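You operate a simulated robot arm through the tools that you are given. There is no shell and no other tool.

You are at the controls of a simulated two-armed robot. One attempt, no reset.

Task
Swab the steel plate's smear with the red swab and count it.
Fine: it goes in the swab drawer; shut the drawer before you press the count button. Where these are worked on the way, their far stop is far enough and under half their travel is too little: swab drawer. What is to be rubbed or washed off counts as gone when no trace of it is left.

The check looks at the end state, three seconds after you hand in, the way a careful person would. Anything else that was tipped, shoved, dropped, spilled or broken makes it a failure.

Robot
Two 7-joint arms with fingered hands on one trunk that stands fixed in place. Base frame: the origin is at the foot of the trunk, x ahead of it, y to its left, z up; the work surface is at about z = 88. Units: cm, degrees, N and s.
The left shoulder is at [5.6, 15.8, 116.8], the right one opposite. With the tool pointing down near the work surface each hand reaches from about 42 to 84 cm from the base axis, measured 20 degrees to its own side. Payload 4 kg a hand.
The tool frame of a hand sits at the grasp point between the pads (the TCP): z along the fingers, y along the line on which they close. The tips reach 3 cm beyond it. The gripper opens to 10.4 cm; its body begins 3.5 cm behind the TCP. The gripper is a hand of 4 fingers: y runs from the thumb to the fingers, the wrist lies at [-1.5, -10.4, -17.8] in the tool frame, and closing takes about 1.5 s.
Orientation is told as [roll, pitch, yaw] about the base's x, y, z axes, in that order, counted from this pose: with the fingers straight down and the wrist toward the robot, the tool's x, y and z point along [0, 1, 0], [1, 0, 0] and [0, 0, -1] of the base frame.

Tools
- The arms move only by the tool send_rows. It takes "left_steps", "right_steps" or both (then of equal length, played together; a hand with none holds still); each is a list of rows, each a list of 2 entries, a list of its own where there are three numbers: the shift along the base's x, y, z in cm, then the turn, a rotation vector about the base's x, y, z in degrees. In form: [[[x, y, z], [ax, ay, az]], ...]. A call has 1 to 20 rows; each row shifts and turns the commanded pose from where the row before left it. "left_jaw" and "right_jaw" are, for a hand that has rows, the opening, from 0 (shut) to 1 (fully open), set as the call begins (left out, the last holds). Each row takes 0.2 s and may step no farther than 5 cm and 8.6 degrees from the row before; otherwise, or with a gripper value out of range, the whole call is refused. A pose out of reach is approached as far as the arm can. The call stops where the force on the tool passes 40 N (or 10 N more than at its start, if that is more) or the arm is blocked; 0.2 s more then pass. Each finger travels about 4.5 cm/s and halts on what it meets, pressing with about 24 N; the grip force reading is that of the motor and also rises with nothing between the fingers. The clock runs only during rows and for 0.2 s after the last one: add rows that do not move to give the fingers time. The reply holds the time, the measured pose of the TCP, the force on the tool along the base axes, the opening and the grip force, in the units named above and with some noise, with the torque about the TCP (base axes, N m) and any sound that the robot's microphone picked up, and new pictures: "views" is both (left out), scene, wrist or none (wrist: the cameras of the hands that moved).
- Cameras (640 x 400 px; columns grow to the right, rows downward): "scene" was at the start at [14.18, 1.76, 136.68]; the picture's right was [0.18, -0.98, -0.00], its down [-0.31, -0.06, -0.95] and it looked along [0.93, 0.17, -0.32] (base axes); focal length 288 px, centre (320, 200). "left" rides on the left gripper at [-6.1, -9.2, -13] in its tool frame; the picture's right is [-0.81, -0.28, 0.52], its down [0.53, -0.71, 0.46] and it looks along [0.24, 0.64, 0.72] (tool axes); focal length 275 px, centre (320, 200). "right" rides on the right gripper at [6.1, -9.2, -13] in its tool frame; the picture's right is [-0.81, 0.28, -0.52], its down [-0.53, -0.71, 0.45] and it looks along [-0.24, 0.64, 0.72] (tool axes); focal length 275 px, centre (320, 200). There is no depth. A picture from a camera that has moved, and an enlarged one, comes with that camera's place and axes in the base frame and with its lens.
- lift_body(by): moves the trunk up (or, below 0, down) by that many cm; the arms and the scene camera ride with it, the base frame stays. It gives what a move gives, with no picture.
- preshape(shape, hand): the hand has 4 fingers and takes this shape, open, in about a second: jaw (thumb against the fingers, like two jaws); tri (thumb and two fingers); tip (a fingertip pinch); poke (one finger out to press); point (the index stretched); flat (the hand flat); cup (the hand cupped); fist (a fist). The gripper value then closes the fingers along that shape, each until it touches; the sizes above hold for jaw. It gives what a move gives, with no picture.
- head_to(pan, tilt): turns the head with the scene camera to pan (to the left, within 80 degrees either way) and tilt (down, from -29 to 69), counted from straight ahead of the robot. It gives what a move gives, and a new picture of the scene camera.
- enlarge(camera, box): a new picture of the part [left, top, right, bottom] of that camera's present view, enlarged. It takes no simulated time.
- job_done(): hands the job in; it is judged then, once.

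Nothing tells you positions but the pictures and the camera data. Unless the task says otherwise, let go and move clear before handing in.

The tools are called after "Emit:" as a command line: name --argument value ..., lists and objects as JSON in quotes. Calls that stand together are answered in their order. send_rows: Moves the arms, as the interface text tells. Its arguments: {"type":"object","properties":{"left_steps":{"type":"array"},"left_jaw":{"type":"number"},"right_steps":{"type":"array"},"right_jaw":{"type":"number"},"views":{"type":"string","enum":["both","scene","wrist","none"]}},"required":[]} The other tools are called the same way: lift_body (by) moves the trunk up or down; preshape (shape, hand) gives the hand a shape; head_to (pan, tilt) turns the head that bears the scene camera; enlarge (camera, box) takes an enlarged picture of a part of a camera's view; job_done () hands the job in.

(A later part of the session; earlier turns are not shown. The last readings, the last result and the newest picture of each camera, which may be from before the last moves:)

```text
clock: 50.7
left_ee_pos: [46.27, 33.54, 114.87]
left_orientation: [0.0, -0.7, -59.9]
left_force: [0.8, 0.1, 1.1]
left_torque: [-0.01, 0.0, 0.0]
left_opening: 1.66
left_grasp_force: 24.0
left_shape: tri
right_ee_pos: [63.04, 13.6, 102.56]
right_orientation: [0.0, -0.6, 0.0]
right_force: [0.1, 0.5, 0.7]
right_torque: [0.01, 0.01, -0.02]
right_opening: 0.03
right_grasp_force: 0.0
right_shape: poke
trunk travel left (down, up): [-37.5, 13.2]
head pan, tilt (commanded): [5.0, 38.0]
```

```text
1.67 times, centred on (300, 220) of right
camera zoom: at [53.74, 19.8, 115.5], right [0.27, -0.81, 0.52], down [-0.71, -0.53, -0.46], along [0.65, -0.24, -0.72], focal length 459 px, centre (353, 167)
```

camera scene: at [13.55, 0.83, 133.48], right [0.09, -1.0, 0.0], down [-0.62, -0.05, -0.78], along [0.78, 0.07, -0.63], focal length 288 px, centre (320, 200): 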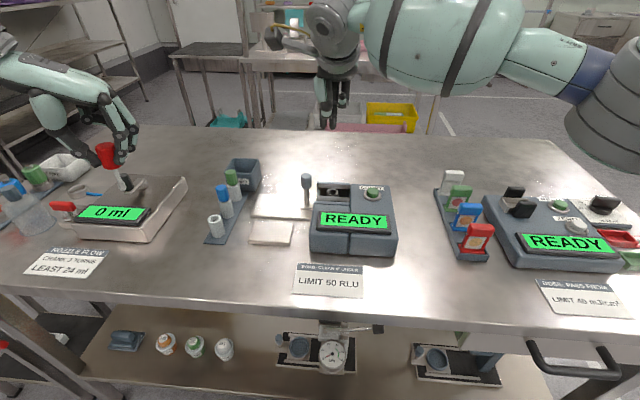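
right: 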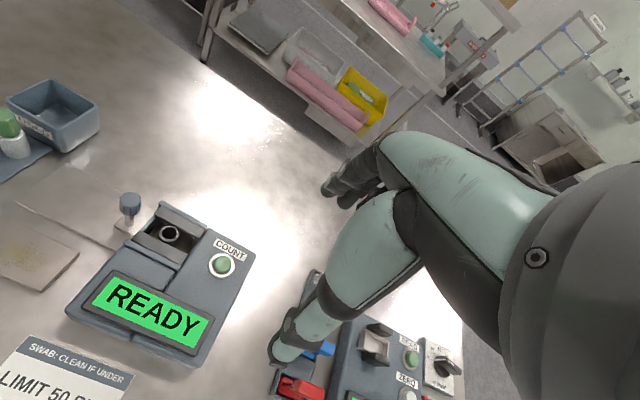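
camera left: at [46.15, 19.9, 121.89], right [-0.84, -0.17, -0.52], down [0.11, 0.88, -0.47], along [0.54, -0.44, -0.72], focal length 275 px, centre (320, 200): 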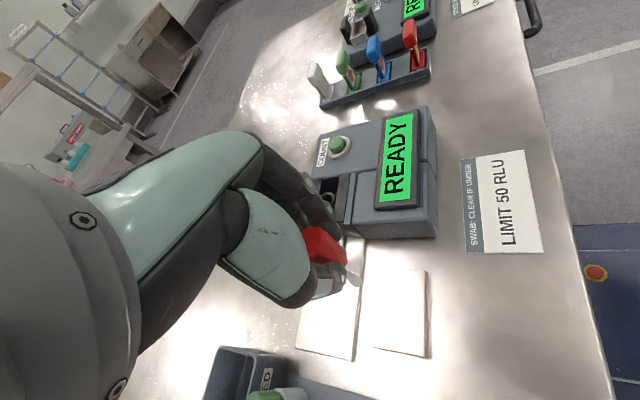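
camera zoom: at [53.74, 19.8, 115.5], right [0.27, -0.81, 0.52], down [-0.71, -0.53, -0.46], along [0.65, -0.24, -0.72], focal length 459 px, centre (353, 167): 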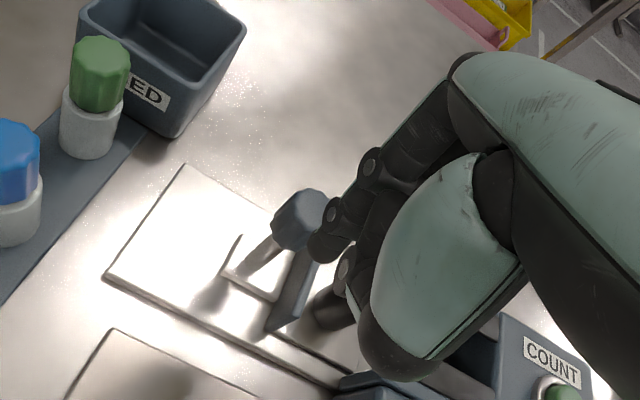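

The finger is free, and the drawer sits at about 6 of 8.3 cm travel with the knob at about (65.3, 15). I'll re-approach more centrally behind the knob (x ≈ 66) and push it the rest of the way.

Emit:
send_rows --right_steps '[[[0, -0.6, 1.5], [0, 0, 0]], [[1.0, -1.0, 0], [0, 0, 0]], [[1.0, -0.8, 0], [0, 0, 0]], [[1.0, 0, 0], [0, 0, 0]], [[0, 0, -1.5], [0, 0, 0]], [[0, 0, -1.5], [0, 0, 0]], [[0, 0, -1.5], [0, 0, 0]], [[0, 0, 0], [0, 0, 0]]]' --views "none"

Emit:
enlarge --camera "scene" --box '[220, 110, 360, 230]'

Emit:
enlarge --camera "right" --box '[160, 100, 440, 340]'

```text
clock: 52.5
left_ee_pos: [46.09, 33.5, 114.92]
left_orientation: [0.0, -0.7, -59.9]
left_force: [0.5, -0.2, 0.0]
left_torque: [0.0, -0.02, -0.01]
left_opening: 1.69
left_grasp_force: 24.2
left_shape: tri
right_ee_pos: [66.01, 11.28, 99.65]
right_orientation: [0.1, -0.8, 0.0]
right_force: [-0.1, 0.4, 0.3]
right_torque: [0.0, -0.04, -0.01]
right_opening: 0.0
right_grasp_force: 0.0
right_shape: poke
trunk travel left (down, up): [-37.5, 13.2]
head pan, tilt (commanded): [5.0, 38.0]
```

```text
3.33 times, centred on (290, 170) of scene
camera zoom: at [13.57, 0.81, 133.47], right [0.09, -1.0, 0.0], down [-0.62, -0.05, -0.78], along [0.78, 0.07, -0.63], focal length 960 px, centre (420, 300)
```

zoom: 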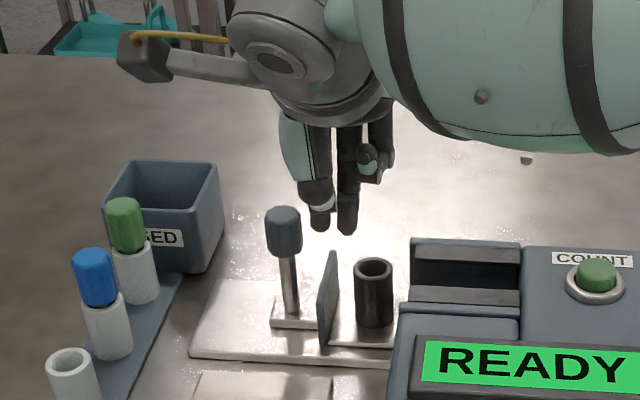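

```text
1.67 times, centred on (300, 220) of right
camera zoom: at [56.59, 17.37, 112.58], right [0.27, -0.81, 0.52], down [-0.71, -0.53, -0.46], along [0.65, -0.24, -0.72], focal length 459 px, centre (353, 167)
```

zoom: 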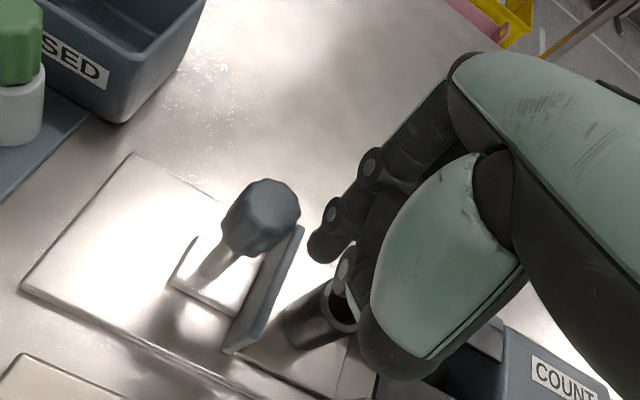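

The finger is lined up behind the knob with the socket at about y = 8.6. I'll push to TCP y ≈ 14.3, which was still force-free before.

Emit:
send_rows --right_steps '[[[-0.3, 0.5, 0], [0, 0, 0]], [[0, 0.5, 0], [0, 0, 0]], [[0, 0.5, 0], [0, 0, 0]], [[0, 0.5, 0], [0, 0, 0]], [[0, 0.5, 0], [0, 0, 0]], [[0, 0.4, 0], [0, 0, 0]], [[0, 0, 0], [0, 0, 0]]]' --views "none"

Emit:
enlarge --camera "scene" --box '[220, 110, 360, 230]'

```text
clock: 54.1
left_ee_pos: [46.09, 33.57, 114.82]
left_orientation: [0.1, -0.7, -59.8]
left_force: [-1.3, 0.3, 0.4]
left_torque: [0.01, 0.01, -0.01]
left_opening: 1.68
left_grasp_force: 24.3
left_shape: tri
right_ee_pos: [65.61, 14.17, 99.69]
right_orientation: [0.0, -0.8, 0.0]
right_force: [-0.7, -0.6, 0.0]
right_torque: [0.02, -0.01, 0.0]
right_opening: 0.03
right_grasp_force: 0.0
right_shape: poke
trunk travel left (down, up): [-37.5, 13.2]
head pan, tilt (commanded): [5.0, 38.0]
```

```text
3.33 times, centred on (290, 170) of scene
camera zoom: at [13.57, 0.8, 133.47], right [0.09, -1.0, 0.0], down [-0.62, -0.05, -0.78], along [0.78, 0.07, -0.63], focal length 960 px, centre (420, 300)
```

zoom: 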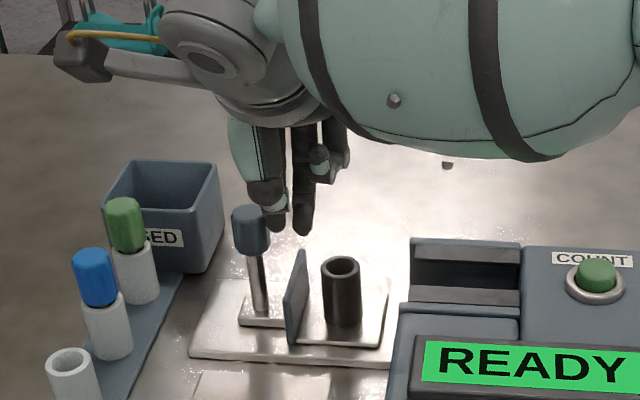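

The drawer is fully open, with the socket at about (65.5, 10.9) and the counter face well clear. I'll lift the right hand away and back to its side.

Emit:
send_rows --right_steps '[[[0, -0.6, 0.3], [0, 0, 0]], [[0, -0.2, 3], [0, 0, 0]], [[0, -1, 4.5], [0, 0, 0]], [[-1, -2, 4.3], [0, 0, 0]], [[-2, -4, 2], [0, 0, 0]], [[-2, -4.4, 2], [0, 0, 0]], [[-1.5, -4.6, 1], [0, 0, 0]], [[0, -4.7, 0], [0, 0, 0]], [[0, -4.7, 0], [0, 0, 0]], [[0, 0, 0], [0, 0, 0]]]' --views "scene"

Emit:
enlarge --camera "scene" --box '[220, 110, 360, 230]'

Emit:
enlarge --camera "left" --box '[200, 100, 500, 340]'

Emit:
enlarge --camera "scene" --box '[20, 60, 220, 240]'

```text
refused: row 6 steps farther than a row can; nothing moved
```

```text
3.33 times, centred on (290, 170) of scene
camera zoom: at [13.57, 0.8, 133.47], right [0.09, -1.0, 0.0], down [-0.62, -0.05, -0.78], along [0.78, 0.07, -0.63], focal length 960 px, centre (420, 300)
```

zoom: 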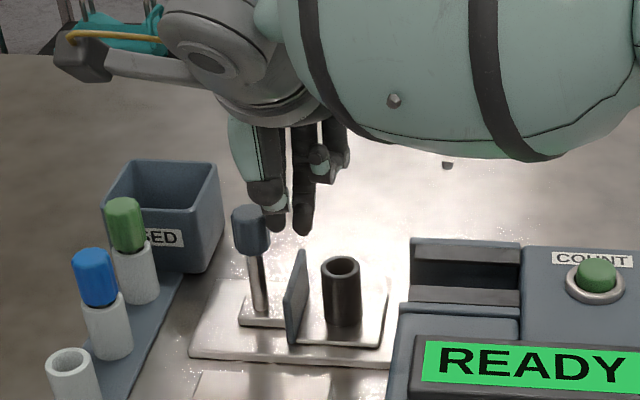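

```text
1.67 times, centred on (350, 220) of left
camera zoom: at [36.18, 38.6, 127.88], right [-0.84, -0.17, -0.52], down [0.11, 0.88, -0.46], along [0.54, -0.44, -0.72], focal length 459 px, centre (270, 167)
```

zoom: 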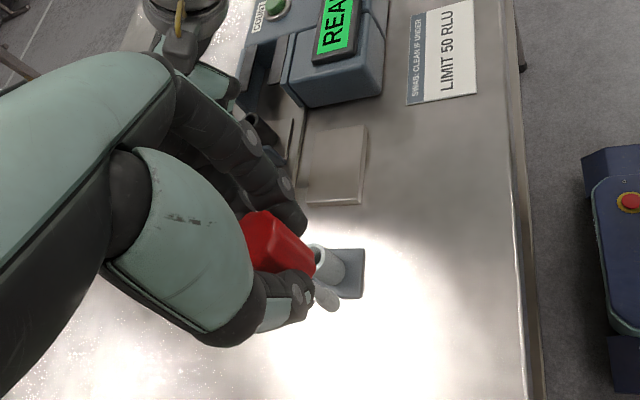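

```text
2.22 times, centred on (120, 150) of scene
camera zoom: at [13.57, 0.8, 133.47], right [0.09, -1.0, 0.0], down [-0.62, -0.05, -0.78], along [0.78, 0.07, -0.63], focal length 640 px, centre (764, 311)
```

zoom: 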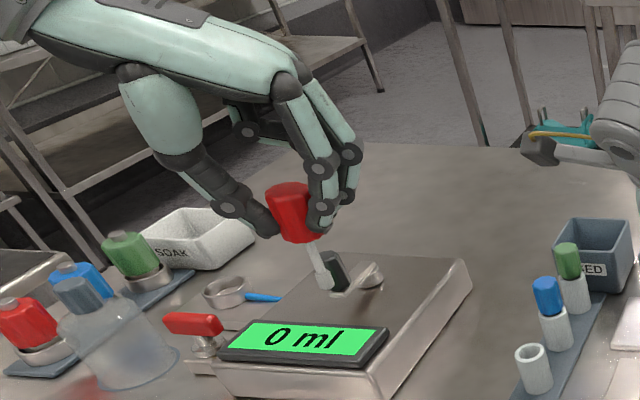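

One step was too long and the call was refused, so nothing moved. I'll retry the retreat with shorter steps.

Emit:
send_rows --right_steps '[[[0, -0.6, 0.3], [0, 0, 0]], [[0, -0.2, 3], [0, 0, 0]], [[0, -1, 4.5], [0, 0, 0]], [[-1, -2, 4.2], [0, 0, 0]], [[-2, -4, 1.8], [0, 0, 0]], [[-2, -4, 1.8], [0, 0, 0]], [[-1.5, -4.4, 1], [0, 0, 0]], [[0, -4.7, 0], [0, 0, 0]], [[0, -4.7, 0], [0, 0, 0]], [[0, 0, 0], [0, 0, 0]]]' --views "scene"

Emit:
enlarge --camera "scene" --box '[220, 130, 360, 230]'

```text
clock: 56.3
left_ee_pos: [46.11, 33.7, 114.99]
left_orientation: [0.0, -0.8, -59.9]
left_force: [-0.3, 0.6, 0.6]
left_torque: [-0.03, -0.02, 0.01]
left_opening: 1.64
left_grasp_force: 23.9
left_shape: tri
right_ee_pos: [58.97, -11.39, 116.31]
right_orientation: [-0.1, -0.8, 0.0]
right_force: [-0.4, 0.5, -0.2]
right_torque: [-0.03, 0.0, -0.01]
right_opening: 0.0
right_grasp_force: 0.0
right_shape: poke
trunk travel left (down, up): [-37.5, 13.2]
head pan, tilt (commanded): [5.0, 38.0]
camera scene: at [13.55, 0.95, 133.47], right [0.09, -1.0, 0.0], down [-0.62, -0.05, -0.78], along [0.78, 0.07, -0.63], focal length 288 px, centre (320, 200)
```

scene: 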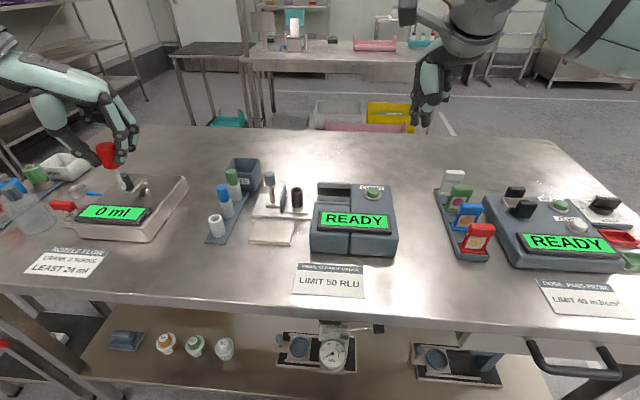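

```text
4.00 times, centred on (290, 180) of scene
camera zoom: at [13.55, 0.95, 133.47], right [0.09, -1.0, 0.0], down [-0.62, -0.05, -0.78], along [0.78, 0.07, -0.63], focal length 1152 px, centre (440, 280)
```

zoom: 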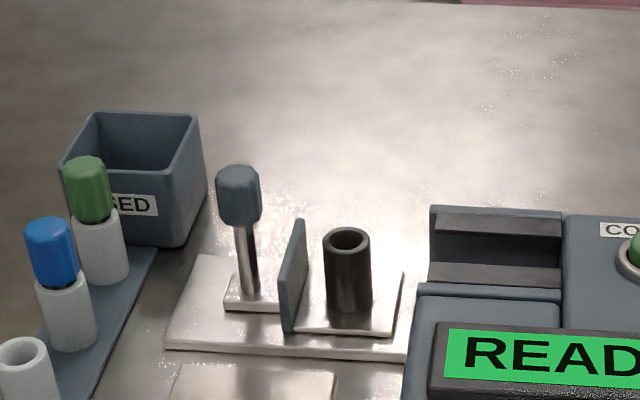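

The open socket's rim is at about (65.2, 10.8, 94.3). I'll bring the left hand over at yaw +12, so thumb and fingers straddle along x and clear both panel and knob, and move the right hand farther out.

Emit:
send_rows --left_steps '[[[1.9, -2.3, -0.4], [0, 0, 7.2]], [[1.9, -2.3, -0.4], [0, 0, 7.2]], [[1.9, -2.3, -0.4], [0, 0, 7.2]], [[1.9, -2.3, -0.4], [0, 0, 7.2]], [[1.9, -2.3, -0.4], [0, 0, 7.2]], [[1.9, -2.3, -0.4], [0, 0, 7.2]], [[1.9, -2.3, -0.4], [0, 0, 7.2]], [[1.9, -2.3, -0.4], [0, 0, 7.2]], [[1.9, -2.3, -0.4], [0, 0, 7.2]], [[1.9, -2.2, -0.4], [0, 0, 7.2]], [[0, 0, 0], [0, 0, 0]]]' --right_steps '[[[0, -1, 0.5], [0, 0, 0]], [[0, -1, 0.5], [0, 0, 0]], [[0, -1, 0.5], [0, 0, 0]], [[0, -1, 0.5], [0, 0, 0]], [[0, -1, 0.5], [0, 0, 0]], [[0, -1, 0.5], [0, 0, 0]], [[0, -1, 0.5], [0, 0, 0]], [[0, -1, 0.5], [0, 0, 0]], [[0, -1, 0.5], [0, 0, 0]], [[0, -1, 0.5], [0, 0, 0]], [[0, 0, 0], [0, 0, 0]]]' --views "both"

Emit:
enlarge --camera "scene" --box '[220, 90, 360, 220]'

Emit:
enlarge --camera "left" --box '[200, 160, 480, 400]'

```text
clock: 58.7
left_ee_pos: [62.02, 14.76, 111.07]
left_orientation: [-0.1, -0.7, 12.3]
left_force: [0.6, -0.5, 0.3]
left_torque: [0.0, -0.03, 0.01]
left_opening: 1.66
left_grasp_force: 23.8
left_shape: tri
left hand out of reach, approached as far as the arm can: row 9, 10
right_ee_pos: [59.16, -21.64, 121.35]
right_orientation: [0.1, -0.7, -0.1]
right_force: [0.4, -0.7, 0.0]
right_torque: [0.01, 0.01, -0.02]
right_opening: 0.02
right_grasp_force: 0.1
right_shape: poke
trunk travel left (down, up): [-37.5, 13.2]
head pan, tilt (commanded): [5.0, 38.0]
camera scene: at [13.59, 0.81, 133.47], right [0.09, -1.0, 0.0], down [-0.62, -0.05, -0.78], along [0.78, 0.07, -0.63], focal length 288 px, centre (320, 200)
camera right: at [49.76, -15.43, 134.23], right [0.27, -0.81, 0.52], down [-0.71, -0.53, -0.46], along [0.65, -0.24, -0.72], focal length 275 px, centre (320, 200)
camera left: at [54.23, 6.77, 123.89], right [-0.09, -0.85, -0.52], down [-0.8, 0.37, -0.47], along [0.59, 0.38, -0.72], focal length 275 px, centre (320, 200)
```

scene: 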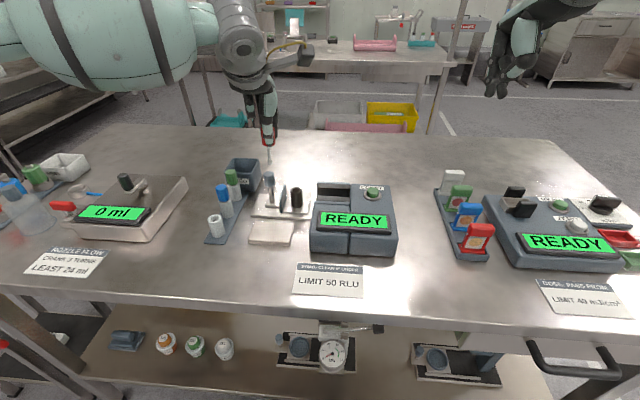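
right: 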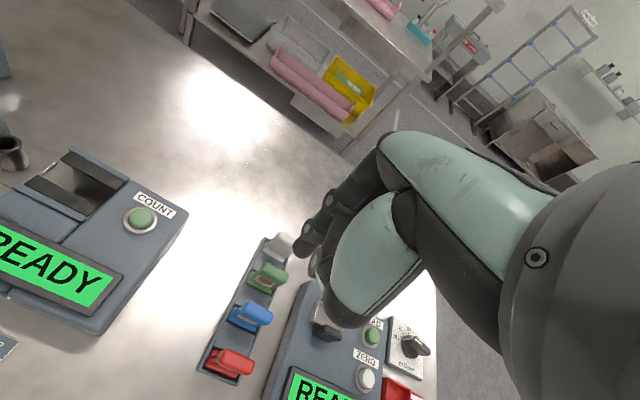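
left: 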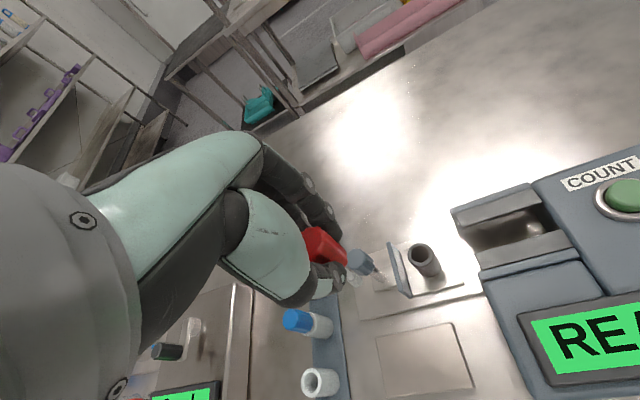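

```text
3.08 times, centred on (290, 155) of scene
camera zoom: at [13.59, 0.81, 133.47], right [0.09, -1.0, 0.0], down [-0.62, -0.05, -0.78], along [0.78, 0.07, -0.63], focal length 886 px, centre (412, 338)
```

zoom: 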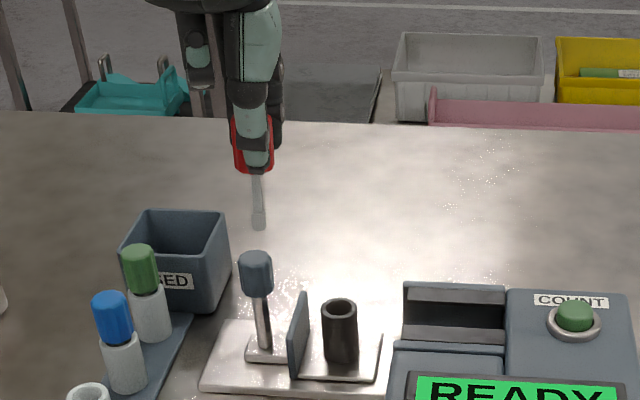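

```text
1.67 times, centred on (340, 280) of left
camera zoom: at [54.23, 6.77, 123.89], right [-0.09, -0.85, -0.52], down [-0.8, 0.37, -0.47], along [0.59, 0.38, -0.72], focal length 459 px, centre (287, 67)
```

zoom: 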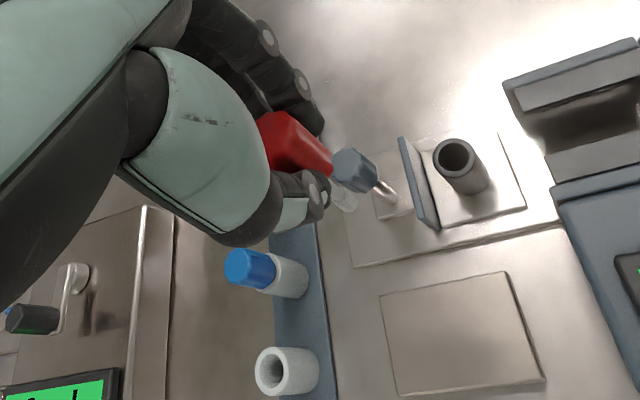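

The left arm hit its reach limit at this height and yaw, and stopped at about (62, 14.8, 111). I'll lower slightly and undo some yaw, with the tip still above the knob, and see where it goes.

Emit:
send_rows --left_steps '[[[0, 0, -0.5], [0, 0, -6]], [[0, 0, -0.5], [0, 0, -6]], [[0, 0, -0.5], [0, 0, -6]], [[0, 0, 0], [0, 0, 0]], [[0, 0, 0], [0, 0, 0]]]' --views "scene"

```text
clock: 59.9
left_ee_pos: [62.09, 14.65, 109.34]
left_orientation: [0.0, -0.7, -6.0]
left_force: [0.1, 0.5, -0.2]
left_torque: [-0.01, -0.01, -0.01]
left_opening: 1.65
left_grasp_force: 23.7
left_shape: tri
right_ee_pos: [59.03, -21.62, 121.32]
right_orientation: [0.0, -0.6, 0.1]
right_force: [-0.2, 0.3, 0.5]
right_torque: [0.02, -0.01, 0.01]
right_opening: 0.01
right_grasp_force: 0.2
right_shape: poke
trunk travel left (down, up): [-37.5, 13.2]
head pan, tilt (commanded): [5.0, 38.0]
camera scene: at [13.59, 0.81, 133.47], right [0.09, -1.0, 0.0], down [-0.62, -0.05, -0.78], along [0.78, 0.07, -0.63], focal length 288 px, centre (320, 200)
```

scene: 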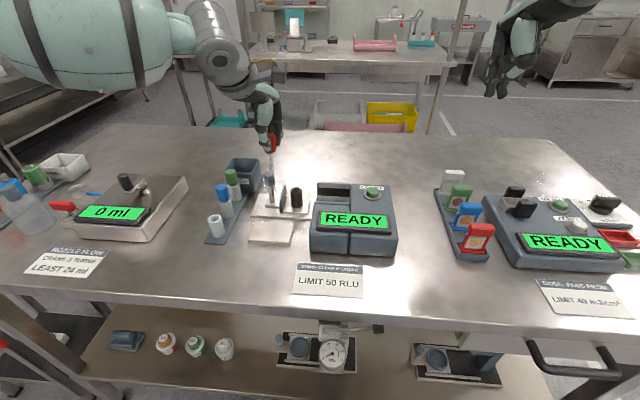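

The command now matches the arm's real pose, (62.1, 14.7) at yaw -6. I'll move toward the socket in small steps and watch for the reach note.

Emit:
send_rows --left_steps '[[[0.8, -1.0, 0], [0, 0, 0]], [[0.8, -1.0, 0], [0, 0, 0]], [[0, 0, 0], [0, 0, 0]]]' --views "none"

```text
clock: 60.7
left_ee_pos: [63.41, 12.82, 109.47]
left_orientation: [0.1, -0.8, -5.9]
left_force: [0.1, -0.2, 0.3]
left_torque: [0.01, -0.01, -0.02]
left_opening: 1.66
left_grasp_force: 23.6
left_shape: tri
right_ee_pos: [59.1, -21.57, 121.3]
right_orientation: [0.0, -0.7, 0.0]
right_force: [-0.2, -0.3, -0.3]
right_torque: [-0.02, 0.01, 0.04]
right_opening: 0.02
right_grasp_force: 0.0
right_shape: poke
trunk travel left (down, up): [-37.5, 13.2]
head pan, tilt (commanded): [5.0, 38.0]
```

It follows with only a small lag. I'll zoom in to check how low the curled finger hangs relative to the cap, since it will pass near the knob.

Emit:
enlarge --camera "scene" --box '[230, 80, 330, 220]'

Emit:
enlarge --camera "left" --box '[200, 160, 480, 400]'

Emit:
enlarge --camera "right" --box '[0, 0, 240, 200]'

```text
2.86 times, centred on (280, 150) of scene
camera zoom: at [13.52, 0.8, 133.48], right [0.09, -1.0, 0.0], down [-0.62, -0.05, -0.78], along [0.78, 0.07, -0.63], focal length 823 px, centre (434, 343)
```

zoom: 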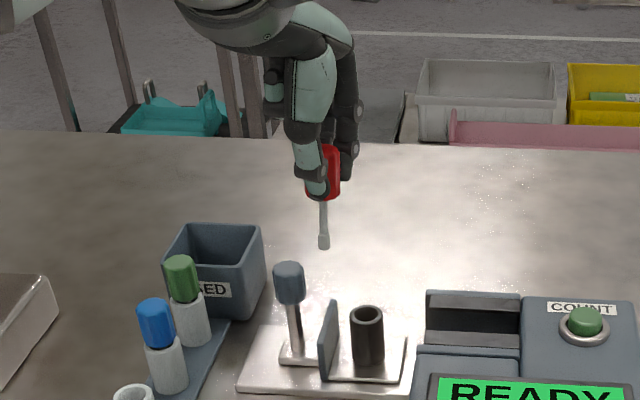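

```text
1.67 times, centred on (340, 280) of left
camera zoom: at [53.58, 7.67, 122.37], right [-0.35, -0.78, -0.52], down [-0.65, 0.6, -0.47], along [0.68, 0.17, -0.72], focal length 459 px, centre (287, 67)
```

zoom: 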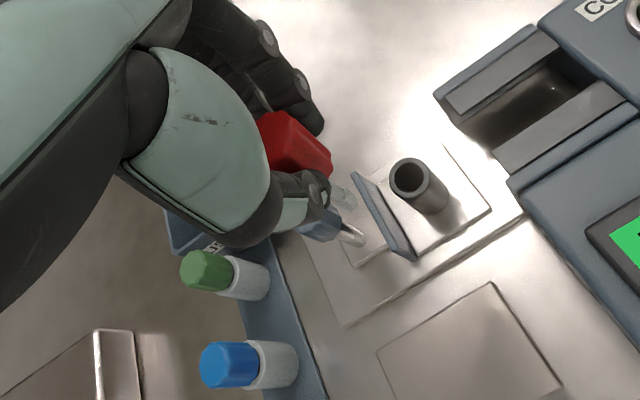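

```text
2.00 times, centred on (120, 100) of right
camera zoom: at [49.66, -15.41, 134.25], right [0.27, -0.81, 0.52], down [-0.71, -0.53, -0.46], along [0.65, -0.24, -0.72], focal length 551 px, centre (720, 400)
```

zoom: 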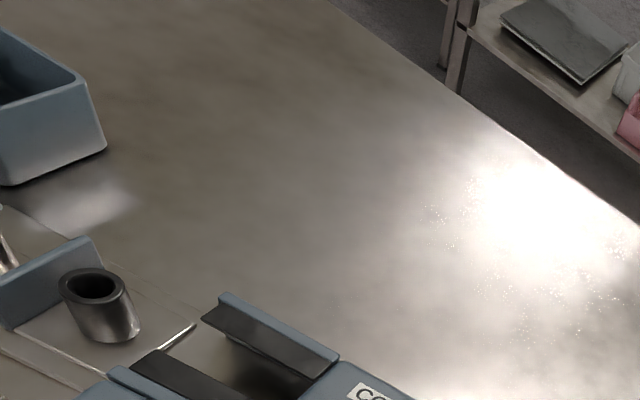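

The curled finger hangs well above where the knob would be, so this yaw is fine. The socket is about (+2.2, -2.35) from the tip, so I'll move over it, lower to just above the rim, and look again.

Emit:
send_rows --left_steps '[[[0.75, -0.8, 0], [0, 0, 0]], [[0.75, -0.8, 0], [0, 0, 0]], [[0.6, -0.75, 0], [0, 0, 0]], [[0, 0, -1.5], [0, 0, 0]], [[0, 0, -1.5], [0, 0, 0]], [[0, 0, -1.0], [0, 0, 0]], [[0, 0, 0], [0, 0, 0]]]' --views "none"

Emit:
enlarge --camera "scene" --box '[260, 130, 340, 230]'

Emit:
enlarge --camera "left" --box '[260, 180, 460, 340]'

Emit:
enlarge --camera "right" --box '[0, 60, 120, 200]'

```text
clock: 62.3
left_ee_pos: [63.29, 13.16, 105.39]
left_orientation: [-0.1, -0.8, -5.9]
left_force: [-0.3, -0.3, 0.8]
left_torque: [0.0, -0.03, 0.01]
left_opening: 1.66
left_grasp_force: 23.8
left_shape: tri
left hand out of reach, approached as far as the arm can: row 1, 2, 3, 6
right_ee_pos: [59.02, -21.45, 121.36]
right_orientation: [-0.2, -0.8, 0.0]
right_force: [-0.3, 0.6, 0.5]
right_torque: [0.0, 0.0, -0.02]
right_opening: 0.0
right_grasp_force: 0.0
right_shape: poke
trunk travel left (down, up): [-37.5, 13.2]
head pan, tilt (commanded): [5.0, 38.0]
```

```text
4.00 times, centred on (300, 180) of scene
camera zoom: at [13.59, 0.81, 133.47], right [0.09, -1.0, 0.0], down [-0.62, -0.05, -0.78], along [0.78, 0.07, -0.63], focal length 1152 px, centre (400, 280)
```

zoom: 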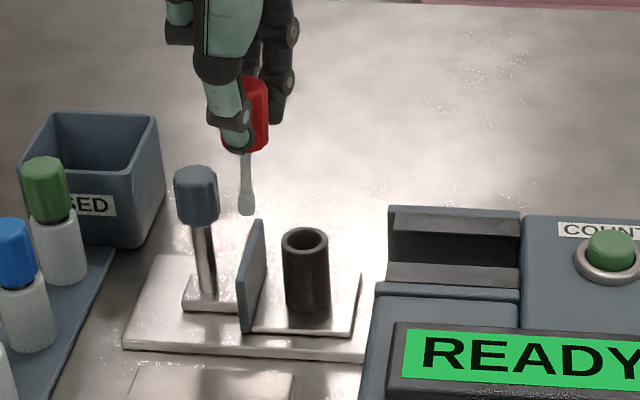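

```text
2.50 times, centred on (360, 260) of left
camera zoom: at [53.38, 7.94, 118.37], right [-0.35, -0.78, -0.52], down [-0.65, 0.6, -0.47], along [0.68, 0.17, -0.72], focal length 688 px, centre (220, 50)
```

zoom: 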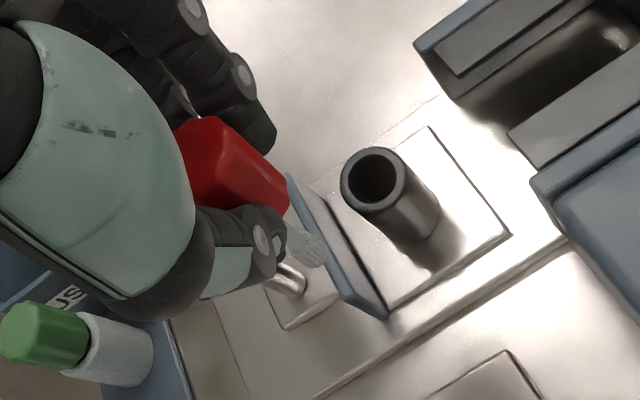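

```text
2.86 times, centred on (60, 130) of right
camera zoom: at [49.75, -15.41, 134.22], right [0.27, -0.81, 0.52], down [-0.71, -0.53, -0.46], along [0.65, -0.24, -0.72], focal length 786 px, centre (1063, 400)
```

zoom: 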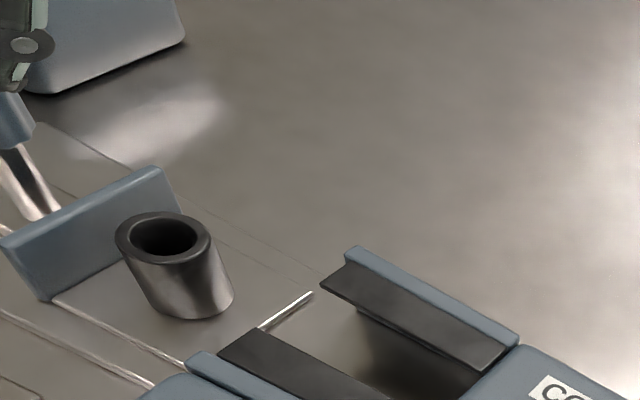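

The arm can't reach farther at this yaw, so the limit is orientation rather than distance. I'll lift a little, turn to about yaw -45 where the wrist sits more comfortably, and try again.

Emit:
send_rows --left_steps '[[[0, 0, 1.5], [0, 0, 0]], [[0, 0, 1.5], [0, 0, -7.5]], [[0, 0, 0], [0, 0, -8]], [[0, 0, 0], [0, 0, -8]], [[0, 0, 0], [0, 0, -8]], [[0, 0, 0], [0, 0, -8]], [[0.7, -0.7, 0], [0, 0, 0]], [[0.7, -0.7, 0], [0, 0, 0]], [[0.6, -0.7, 0], [0, 0, 0]], [[0, 0, 0], [0, 0, 0]]]' --views "none"

Emit:
enlarge --camera "scene" --box '[240, 110, 340, 230]'

Emit:
enlarge --camera "left" --box '[260, 180, 460, 340]'

```text
clock: 64.5
left_ee_pos: [64.23, 11.73, 108.51]
left_orientation: [0.0, -0.8, -45.4]
left_force: [-0.3, 0.0, 0.2]
left_torque: [-0.01, 0.0, -0.03]
left_opening: 1.66
left_grasp_force: 23.8
left_shape: tri
left hand out of reach, approached as far as the arm can: row 8, 9
right_ee_pos: [59.09, -21.7, 121.39]
right_orientation: [-0.2, -0.7, 0.0]
right_force: [-0.6, 0.3, -0.3]
right_torque: [-0.01, -0.02, -0.01]
right_opening: 0.0
right_grasp_force: 0.0
right_shape: poke
trunk travel left (down, up): [-37.5, 13.2]
head pan, tilt (commanded): [5.0, 38.0]
```

```text
3.33 times, centred on (290, 170) of scene
camera zoom: at [13.59, 0.79, 133.47], right [0.09, -1.0, 0.0], down [-0.62, -0.05, -0.78], along [0.78, 0.07, -0.63], focal length 960 px, centre (420, 300)
```

zoom: 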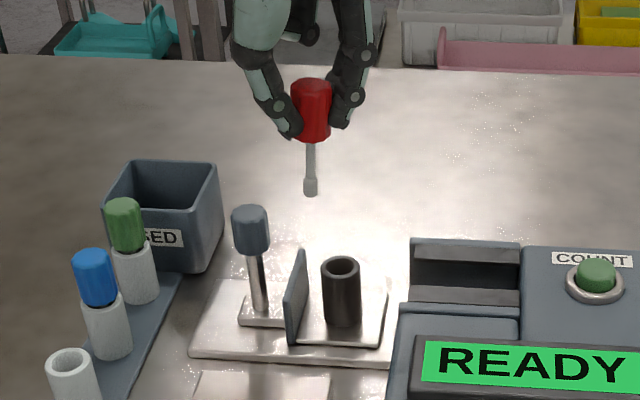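

```text
2.50 times, centred on (360, 260) of left
camera zoom: at [53.34, 14.16, 121.43], right [-0.77, -0.38, -0.52], down [-0.12, 0.88, -0.47], along [0.63, -0.3, -0.72], focal length 688 px, centre (220, 50)
```

zoom: 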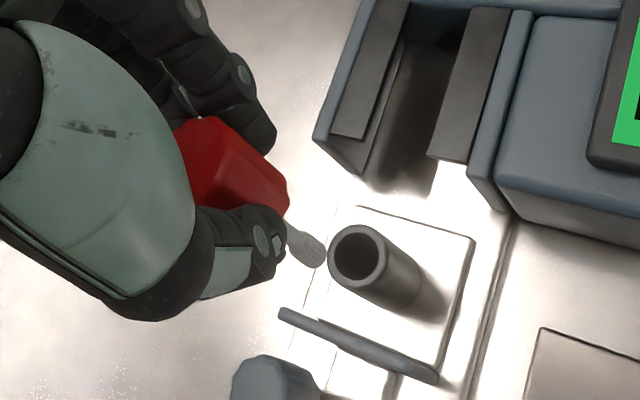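

I'm about 1.5 cm short of the socket. Raising the trunk should let the forearm slope down more and ease the wrist, so I'll try that.

Emit:
lift_body --by 8

Emit:
send_rows --left_steps '[[[0, 0, -2.5], [0, 0, 0]], [[0, 0, -2.5], [0, 0, 0]], [[0, 0, -2.5], [0, 0, 0]], [[0, 0, 0], [0, 0, 0]], [[0.5, -0.5, 0], [0, 0, 0]], [[0.5, -0.5, 0], [0, 0, 0]], [[0, 0, 0], [0, 0, 0]]]' --views "scene"

```text
clock: 65.7
left_ee_pos: [64.27, 11.74, 116.61]
left_orientation: [-0.1, -0.9, -45.4]
left_force: [0.2, 0.3, -0.4]
left_torque: [-0.02, 0.01, -0.01]
left_opening: 1.64
left_grasp_force: 23.7
left_shape: tri
right_ee_pos: [59.0, -21.56, 129.61]
right_orientation: [-0.2, -0.7, 0.1]
right_force: [-1.0, 0.2, -0.3]
right_torque: [0.02, -0.01, -0.03]
right_opening: 0.0
right_grasp_force: 0.1
right_shape: poke
trunk travel left (down, up): [-45.5, 5.2]
head pan, tilt (commanded): [5.0, 38.0]
```

```text
clock: 67.3
left_ee_pos: [63.33, 12.28, 109.68]
left_orientation: [0.0, -0.9, -45.4]
left_force: [0.0, 0.1, -0.2]
left_torque: [0.0, 0.01, 0.03]
left_opening: 1.67
left_grasp_force: 24.0
left_shape: tri
left hand out of reach, approached as far as the arm can: row 2, 3, 5, 6
right_ee_pos: [59.05, -21.58, 129.46]
right_orientation: [-0.2, -0.7, 0.0]
right_force: [-0.1, 0.5, 0.4]
right_torque: [0.05, -0.03, 0.01]
right_opening: 0.0
right_grasp_force: 0.1
right_shape: poke
trunk travel left (down, up): [-45.5, 5.2]
head pan, tilt (commanded): [5.0, 38.0]
camera scene: at [13.7, 0.81, 141.58], right [0.09, -1.0, 0.0], down [-0.62, -0.05, -0.78], along [0.78, 0.07, -0.63], focal length 288 px, centre (320, 200)
```

scene: 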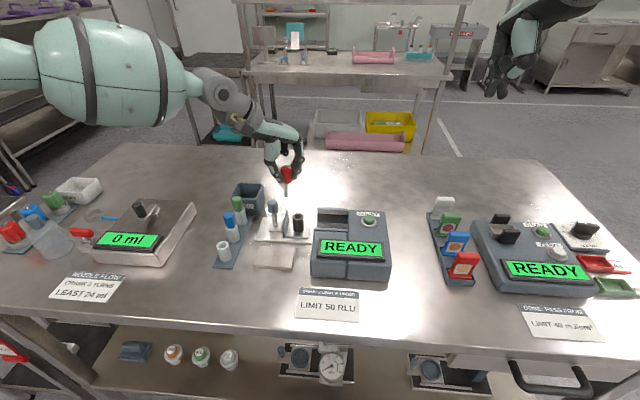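

Raising made it worse, so a lower trunk should help instead. I'll raise the hand first and then lower the trunk, so the swab stays clear of everything.

Emit:
send_rows --left_steps '[[[0, 0, 2.5], [0, 0, 0]], [[0, 0, 2.5], [0, 0, 0]], [[0, 0, 3], [0, 0, 0]], [[0, 0, 3], [0, 0, 0]], [[0, 0, 0], [0, 0, 0]]]' --views "none"

Emit:
lift_body --by -8

Emit:
send_rows --left_steps '[[[0, 0, 2.5], [0, 0, 0]], [[0, 0, 2.5], [0, 0, 0]], [[0, 0, 2.5], [0, 0, 0]], [[0, 0, 0], [0, 0, 0]]]' --right_steps '[[[0, 0, 2.5], [0, 0, 0]], [[0, 0, 2.5], [0, 0, 0]], [[0, 0, 2.5], [0, 0, 0]], [[0, 0, 0], [0, 0, 0]]]' --views "none"

```text
clock: 68.5
left_ee_pos: [63.27, 12.5, 120.66]
left_orientation: [-0.1, -0.8, -45.4]
left_force: [0.4, -0.1, -0.7]
left_torque: [-0.02, 0.01, 0.01]
left_opening: 1.65
left_grasp_force: 24.3
left_shape: tri
right_ee_pos: [59.12, -21.62, 129.35]
right_orientation: [-0.1, -0.7, 0.0]
right_force: [-0.1, 0.5, 1.1]
right_torque: [0.0, 0.01, -0.02]
right_opening: 0.0
right_grasp_force: 0.1
right_shape: poke
trunk travel left (down, up): [-45.5, 5.2]
head pan, tilt (commanded): [5.0, 38.0]
```

```text
clock: 69.7
left_ee_pos: [63.2, 12.4, 112.52]
left_orientation: [-0.1, -0.8, -45.4]
left_force: [-0.5, 0.3, -0.3]
left_torque: [-0.01, 0.0, 0.0]
left_opening: 1.65
left_grasp_force: 24.1
left_shape: tri
right_ee_pos: [59.05, -21.6, 121.38]
right_orientation: [-0.1, -0.7, 0.0]
right_force: [0.1, -0.1, 0.0]
right_torque: [-0.01, 0.03, -0.01]
right_opening: 0.0
right_grasp_force: 0.1
right_shape: poke
trunk travel left (down, up): [-37.5, 13.2]
head pan, tilt (commanded): [5.0, 38.0]
```

```text
clock: 70.7
left_ee_pos: [63.16, 12.44, 120.06]
left_orientation: [0.1, -0.8, -45.4]
left_force: [0.7, 0.4, 0.2]
left_torque: [-0.02, -0.01, 0.01]
left_opening: 1.65
left_grasp_force: 23.5
left_shape: tri
right_ee_pos: [58.99, -21.68, 128.85]
right_orientation: [-0.1, -0.6, 0.0]
right_force: [0.2, -0.1, -0.6]
right_torque: [0.0, 0.01, -0.01]
right_opening: 0.01
right_grasp_force: 0.0
right_shape: poke
trunk travel left (down, up): [-37.5, 13.2]
head pan, tilt (commanded): [5.0, 38.0]
```

The arm moved up without trouble. I'll lower the trunk 8 cm, then test reaching toward the socket while staying high.

Emit:
lift_body --by -8

Emit:
send_rows --left_steps '[[[0.7, -0.6, 0], [0, 0, 0]], [[0.7, -0.6, 0], [0, 0, 0]], [[0.6, -0.5, 0], [0, 0, 0]], [[0, 0, 0], [0, 0, 0]]]' --views "scene"

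```text
clock: 71.8
left_ee_pos: [63.12, 12.46, 112.1]
left_orientation: [0.0, -0.7, -45.4]
left_force: [-0.3, 0.7, -0.1]
left_torque: [-0.03, -0.01, -0.01]
left_opening: 1.66
left_grasp_force: 24.0
left_shape: tri
right_ee_pos: [59.01, -21.67, 120.98]
right_orientation: [-0.1, -0.7, 0.0]
right_force: [-0.4, -0.5, 0.1]
right_torque: [0.01, -0.01, -0.03]
right_opening: 0.0
right_grasp_force: 0.1
right_shape: poke
trunk travel left (down, up): [-29.5, 21.2]
head pan, tilt (commanded): [5.0, 38.0]
```

```text
clock: 72.8
left_ee_pos: [63.03, 12.51, 112.11]
left_orientation: [0.1, -0.7, -45.5]
left_force: [-0.5, -0.1, -0.1]
left_torque: [0.02, 0.0, -0.02]
left_opening: 1.66
left_grasp_force: 23.6
left_shape: tri
left hand out of reach, approached as far as the arm can: row 1, 2, 3
right_ee_pos: [59.02, -21.58, 120.93]
right_orientation: [-0.1, -0.7, 0.0]
right_force: [0.4, 0.1, 0.4]
right_torque: [-0.05, 0.0, 0.0]
right_opening: 0.02
right_grasp_force: 0.0
right_shape: poke
trunk travel left (down, up): [-29.5, 21.2]
head pan, tilt (commanded): [5.0, 38.0]
camera scene: at [13.48, 0.81, 125.51], right [0.09, -1.0, 0.0], down [-0.62, -0.05, -0.78], along [0.78, 0.07, -0.63], focal length 288 px, centre (320, 200)
```

scene: 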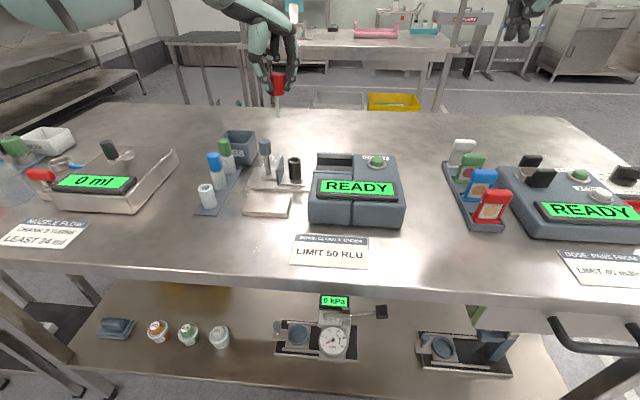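

The arm's inboard reach limit is about the same here. Tilting the fingers about 7° forward gains reach at the tip, and the 2 cm wide cup tolerates that, so I'll tilt, descend a little, and test.

Emit:
send_rows --left_steps '[[[0, 0, 0], [0, -3.5, 0]], [[0, 0, 0], [0, -3.5, 0]], [[0, 0, -2.0], [0, 0, 0]], [[0, 0, -2.0], [0, 0, 0]], [[0.5, -0.5, 0], [0, 0, 0]], [[0.5, -0.5, 0], [0, 0, 0]], [[0, 0, 0], [0, 0, 0]]]' --views "none"

Emit:
enlarge --camera "scene" --box '[230, 60, 330, 210]'

Emit:
enlarge --camera "left" --box '[260, 180, 460, 340]'

```text
clock: 74.4
left_ee_pos: [64.09, 11.45, 108.18]
left_orientation: [5.0, -5.8, -45.7]
left_force: [-0.2, -0.2, -0.3]
left_torque: [-0.05, 0.01, -0.01]
left_opening: 1.68
left_grasp_force: 23.5
left_shape: tri
right_ee_pos: [58.96, -21.49, 120.92]
right_orientation: [-0.2, -0.6, 0.0]
right_force: [-0.4, -0.4, 0.0]
right_torque: [0.03, -0.01, 0.01]
right_opening: 0.0
right_grasp_force: 0.1
right_shape: poke
trunk travel left (down, up): [-29.5, 21.2]
head pan, tilt (commanded): [5.0, 38.0]
```

```text
2.67 times, centred on (280, 135) of scene
camera zoom: at [13.45, 0.83, 125.51], right [0.09, -1.0, 0.0], down [-0.62, -0.05, -0.78], along [0.78, 0.07, -0.63], focal length 768 px, centre (427, 373)
```

zoom: 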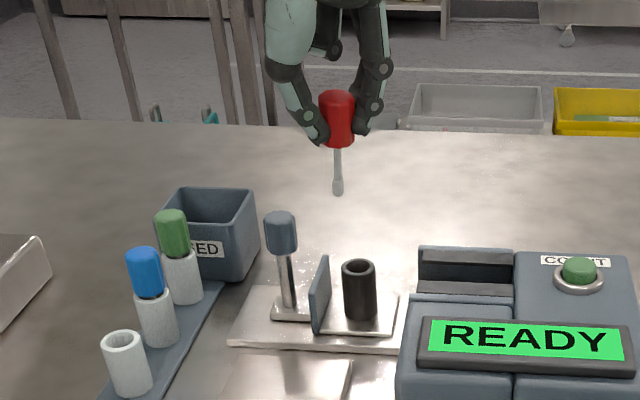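

```text
2.50 times, centred on (360, 260) of left
camera zoom: at [51.67, 13.87, 119.65], right [-0.7, -0.38, -0.61], down [-0.06, 0.88, -0.48], along [0.72, -0.3, -0.63], focal length 688 px, centre (220, 50)
```

zoom: 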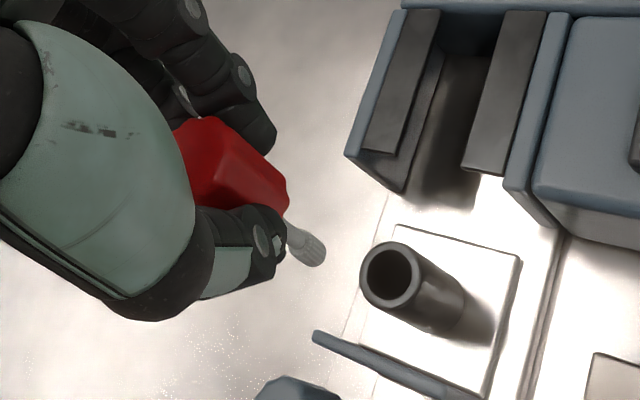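

The tilt works. The tip is at about (65.4, 11.7, 100.3) with the rim center near (65.6, 10.65), so I'll shift over in -y and lower the tip to just above the rim.

Emit:
send_rows --left_steps '[[[0.1, -0.5, -0.5], [0, 0, 0]], [[0, -0.45, -1.0], [0, 0, 0]], [[0, 0, -1.2], [0, 0, 0]], [[0, 0, -1.2], [0, 0, 0]], [[0, 0, 0], [0, 0, 0]]]' --views "none"

Emit:
enlarge --camera "scene" --box '[250, 90, 330, 210]'

Emit:
enlarge --camera "left" --box '[300, 200, 420, 300]'

```text
clock: 75.6
left_ee_pos: [64.1, 10.46, 104.28]
left_orientation: [4.9, -5.7, -45.6]
left_force: [0.4, 0.2, -1.1]
left_torque: [-0.03, 0.01, 0.01]
left_opening: 1.65
left_grasp_force: 23.9
left_shape: tri
right_ee_pos: [59.09, -21.66, 120.88]
right_orientation: [-0.1, -0.6, 0.0]
right_force: [0.5, 0.1, 0.6]
right_torque: [-0.01, 0.01, -0.02]
right_opening: 0.0
right_grasp_force: 0.0
right_shape: poke
trunk travel left (down, up): [-29.5, 21.2]
head pan, tilt (commanded): [5.0, 38.0]
```

```text
3.33 times, centred on (290, 150) of scene
camera zoom: at [13.47, 0.81, 125.51], right [0.09, -1.0, 0.0], down [-0.62, -0.05, -0.78], along [0.78, 0.07, -0.63], focal length 960 px, centre (420, 367)
```

zoom: 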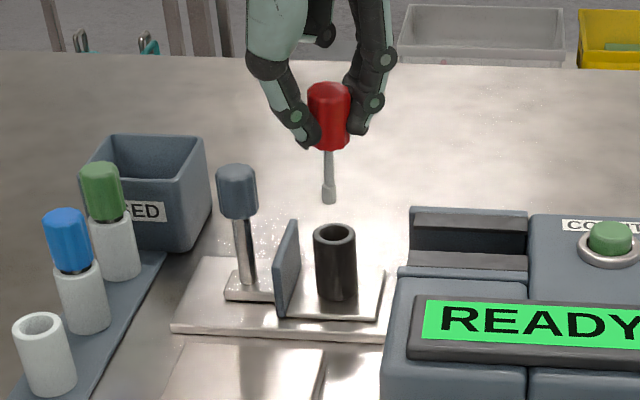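

```text
4.00 times, centred on (360, 250) of left
camera zoom: at [51.77, 12.94, 115.72], right [-0.7, -0.38, -0.61], down [-0.06, 0.88, -0.48], along [0.72, -0.3, -0.63], focal length 1101 px, centre (160, 0)
```

zoom: 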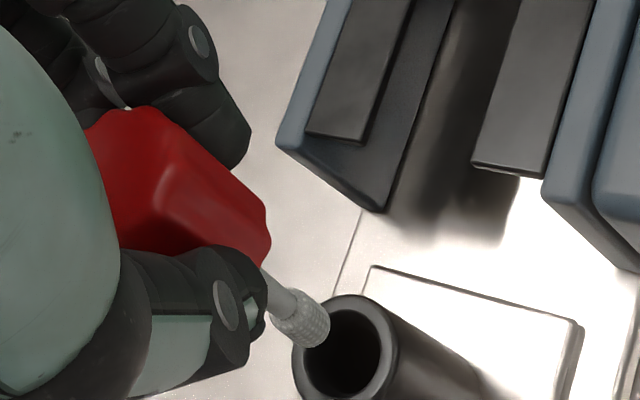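

The tip is about 2 cm above the rim and within 0.3 cm of its center. I'll nudge +0.2 in x and lower to just above the rim for a final check.

Emit:
send_rows --left_steps '[[[0.2, -0.05, -0.7], [0, 0, 0]], [[0, 0, -0.7], [0, 0, 0]], [[0, 0, 0], [0, 0, 0]]]' --views "none"

Emit:
enlarge --camera "scene" --box '[260, 110, 324, 190]'

Emit:
enlarge --camera "left" --box '[300, 210, 420, 310]'

Emit:
enlarge --camera "right" --box '[0, 60, 120, 200]'

```text
clock: 76.4
left_ee_pos: [64.29, 10.5, 102.95]
left_orientation: [5.0, -5.7, -45.7]
left_force: [-0.9, 1.2, -0.2]
left_torque: [-0.03, 0.01, 0.01]
left_opening: 1.64
left_grasp_force: 24.0
left_shape: tri
right_ee_pos: [59.02, -21.54, 120.83]
right_orientation: [-0.1, -0.7, 0.1]
right_force: [0.2, 0.2, 0.7]
right_torque: [0.0, -0.02, 0.0]
right_opening: 0.0
right_grasp_force: 0.0
right_shape: poke
trunk travel left (down, up): [-29.5, 21.2]
head pan, tilt (commanded): [5.0, 38.0]
```

```text
5.00 times, centred on (292, 150) of scene
camera zoom: at [13.46, 0.81, 125.51], right [0.09, -1.0, 0.0], down [-0.62, -0.05, -0.78], along [0.78, 0.07, -0.63], focal length 1440 px, centre (460, 450)
```

zoom: 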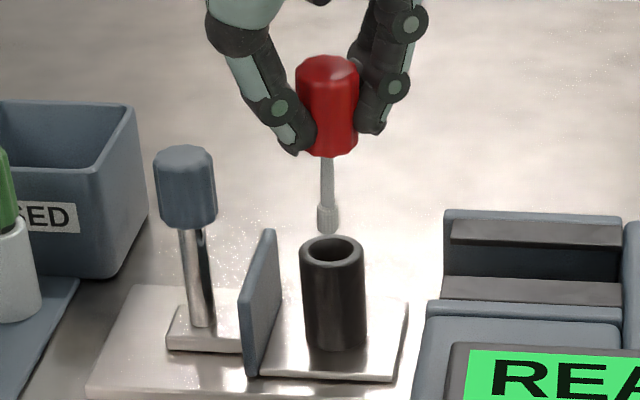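

```text
4.00 times, centred on (360, 260) of left
camera zoom: at [51.97, 12.89, 114.32], right [-0.7, -0.38, -0.61], down [-0.06, 0.88, -0.48], along [0.72, -0.3, -0.63], focal length 1101 px, centre (160, -40)
```

zoom: 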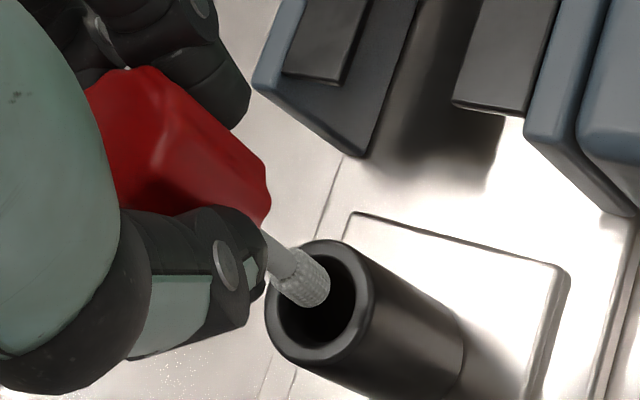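

```text
2.86 times, centred on (60, 130) of right
camera zoom: at [49.72, -15.42, 133.78], right [0.27, -0.81, 0.52], down [-0.71, -0.53, -0.46], along [0.65, -0.24, -0.72], focal length 786 px, centre (1063, 400)
```

zoom: 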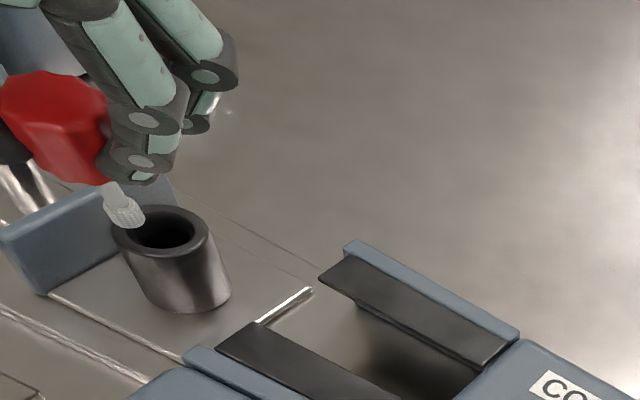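

All three cameras together put the tip about 1 cm above the rim and needing about (+0.4, -0.15). I'll apply that and check before entering.

Emit:
send_rows --left_steps '[[[0.4, -0.15, 0], [0, 0, 0]], [[0, 0, -0.5], [0, 0, 0]], [[0, 0, 0], [0, 0, 0]]]' --views "none"

Emit:
enlarge --camera "scene" --box '[270, 120, 318, 180]'

Emit:
enlarge --camera "left" --box '[310, 220, 406, 300]'

Emit:
enlarge --camera "right" --box '[10, 100, 90, 180]'

```text
clock: 77.2
left_ee_pos: [64.66, 10.25, 102.28]
left_orientation: [5.0, -5.7, -45.7]
left_force: [0.0, 0.3, -0.3]
left_torque: [-0.01, 0.01, 0.01]
left_opening: 1.68
left_grasp_force: 24.1
left_shape: tri
right_ee_pos: [59.09, -21.62, 120.97]
right_orientation: [-0.1, -0.8, -0.1]
right_force: [-0.2, 0.9, 0.4]
right_torque: [-0.03, 0.01, 0.0]
right_opening: 0.0
right_grasp_force: 0.1
right_shape: poke
trunk travel left (down, up): [-29.5, 21.2]
head pan, tilt (commanded): [5.0, 38.0]
```

```text
6.67 times, centred on (294, 150) of scene
camera zoom: at [13.47, 0.81, 125.51], right [0.09, -1.0, 0.0], down [-0.62, -0.05, -0.78], along [0.78, 0.07, -0.63], focal length 1920 px, centre (493, 533)
```

zoom: 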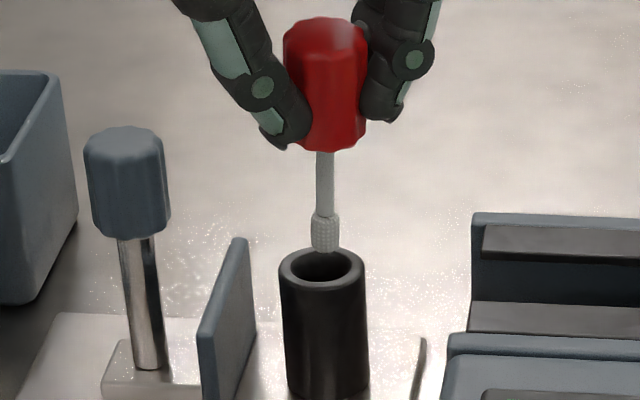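

```text
5.00 times, centred on (358, 260) of left
camera zoom: at [52.37, 12.72, 113.84], right [-0.7, -0.38, -0.61], down [-0.06, 0.88, -0.48], along [0.72, -0.3, -0.63], focal length 1376 px, centre (130, -100)
```

zoom: 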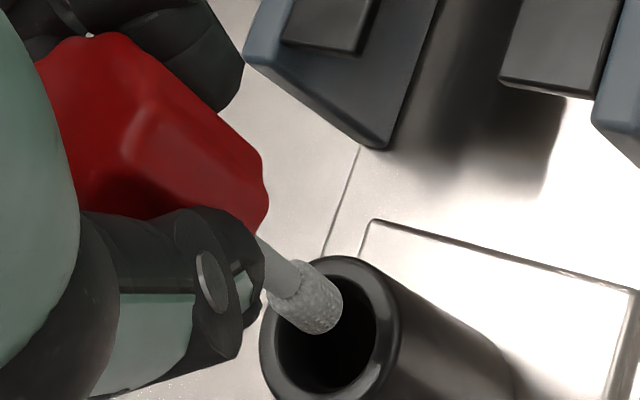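

```text
5.00 times, centred on (50, 140) of right
camera zoom: at [49.73, -15.42, 133.78], right [0.27, -0.81, 0.52], down [-0.71, -0.53, -0.46], along [0.65, -0.24, -0.72], focal length 1376 px, centre (1670, 500)
```

zoom: 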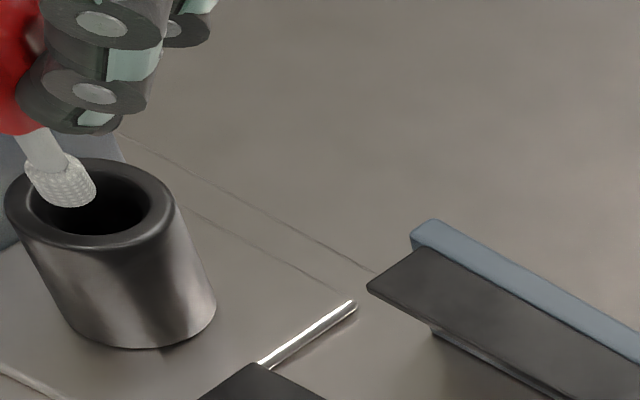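

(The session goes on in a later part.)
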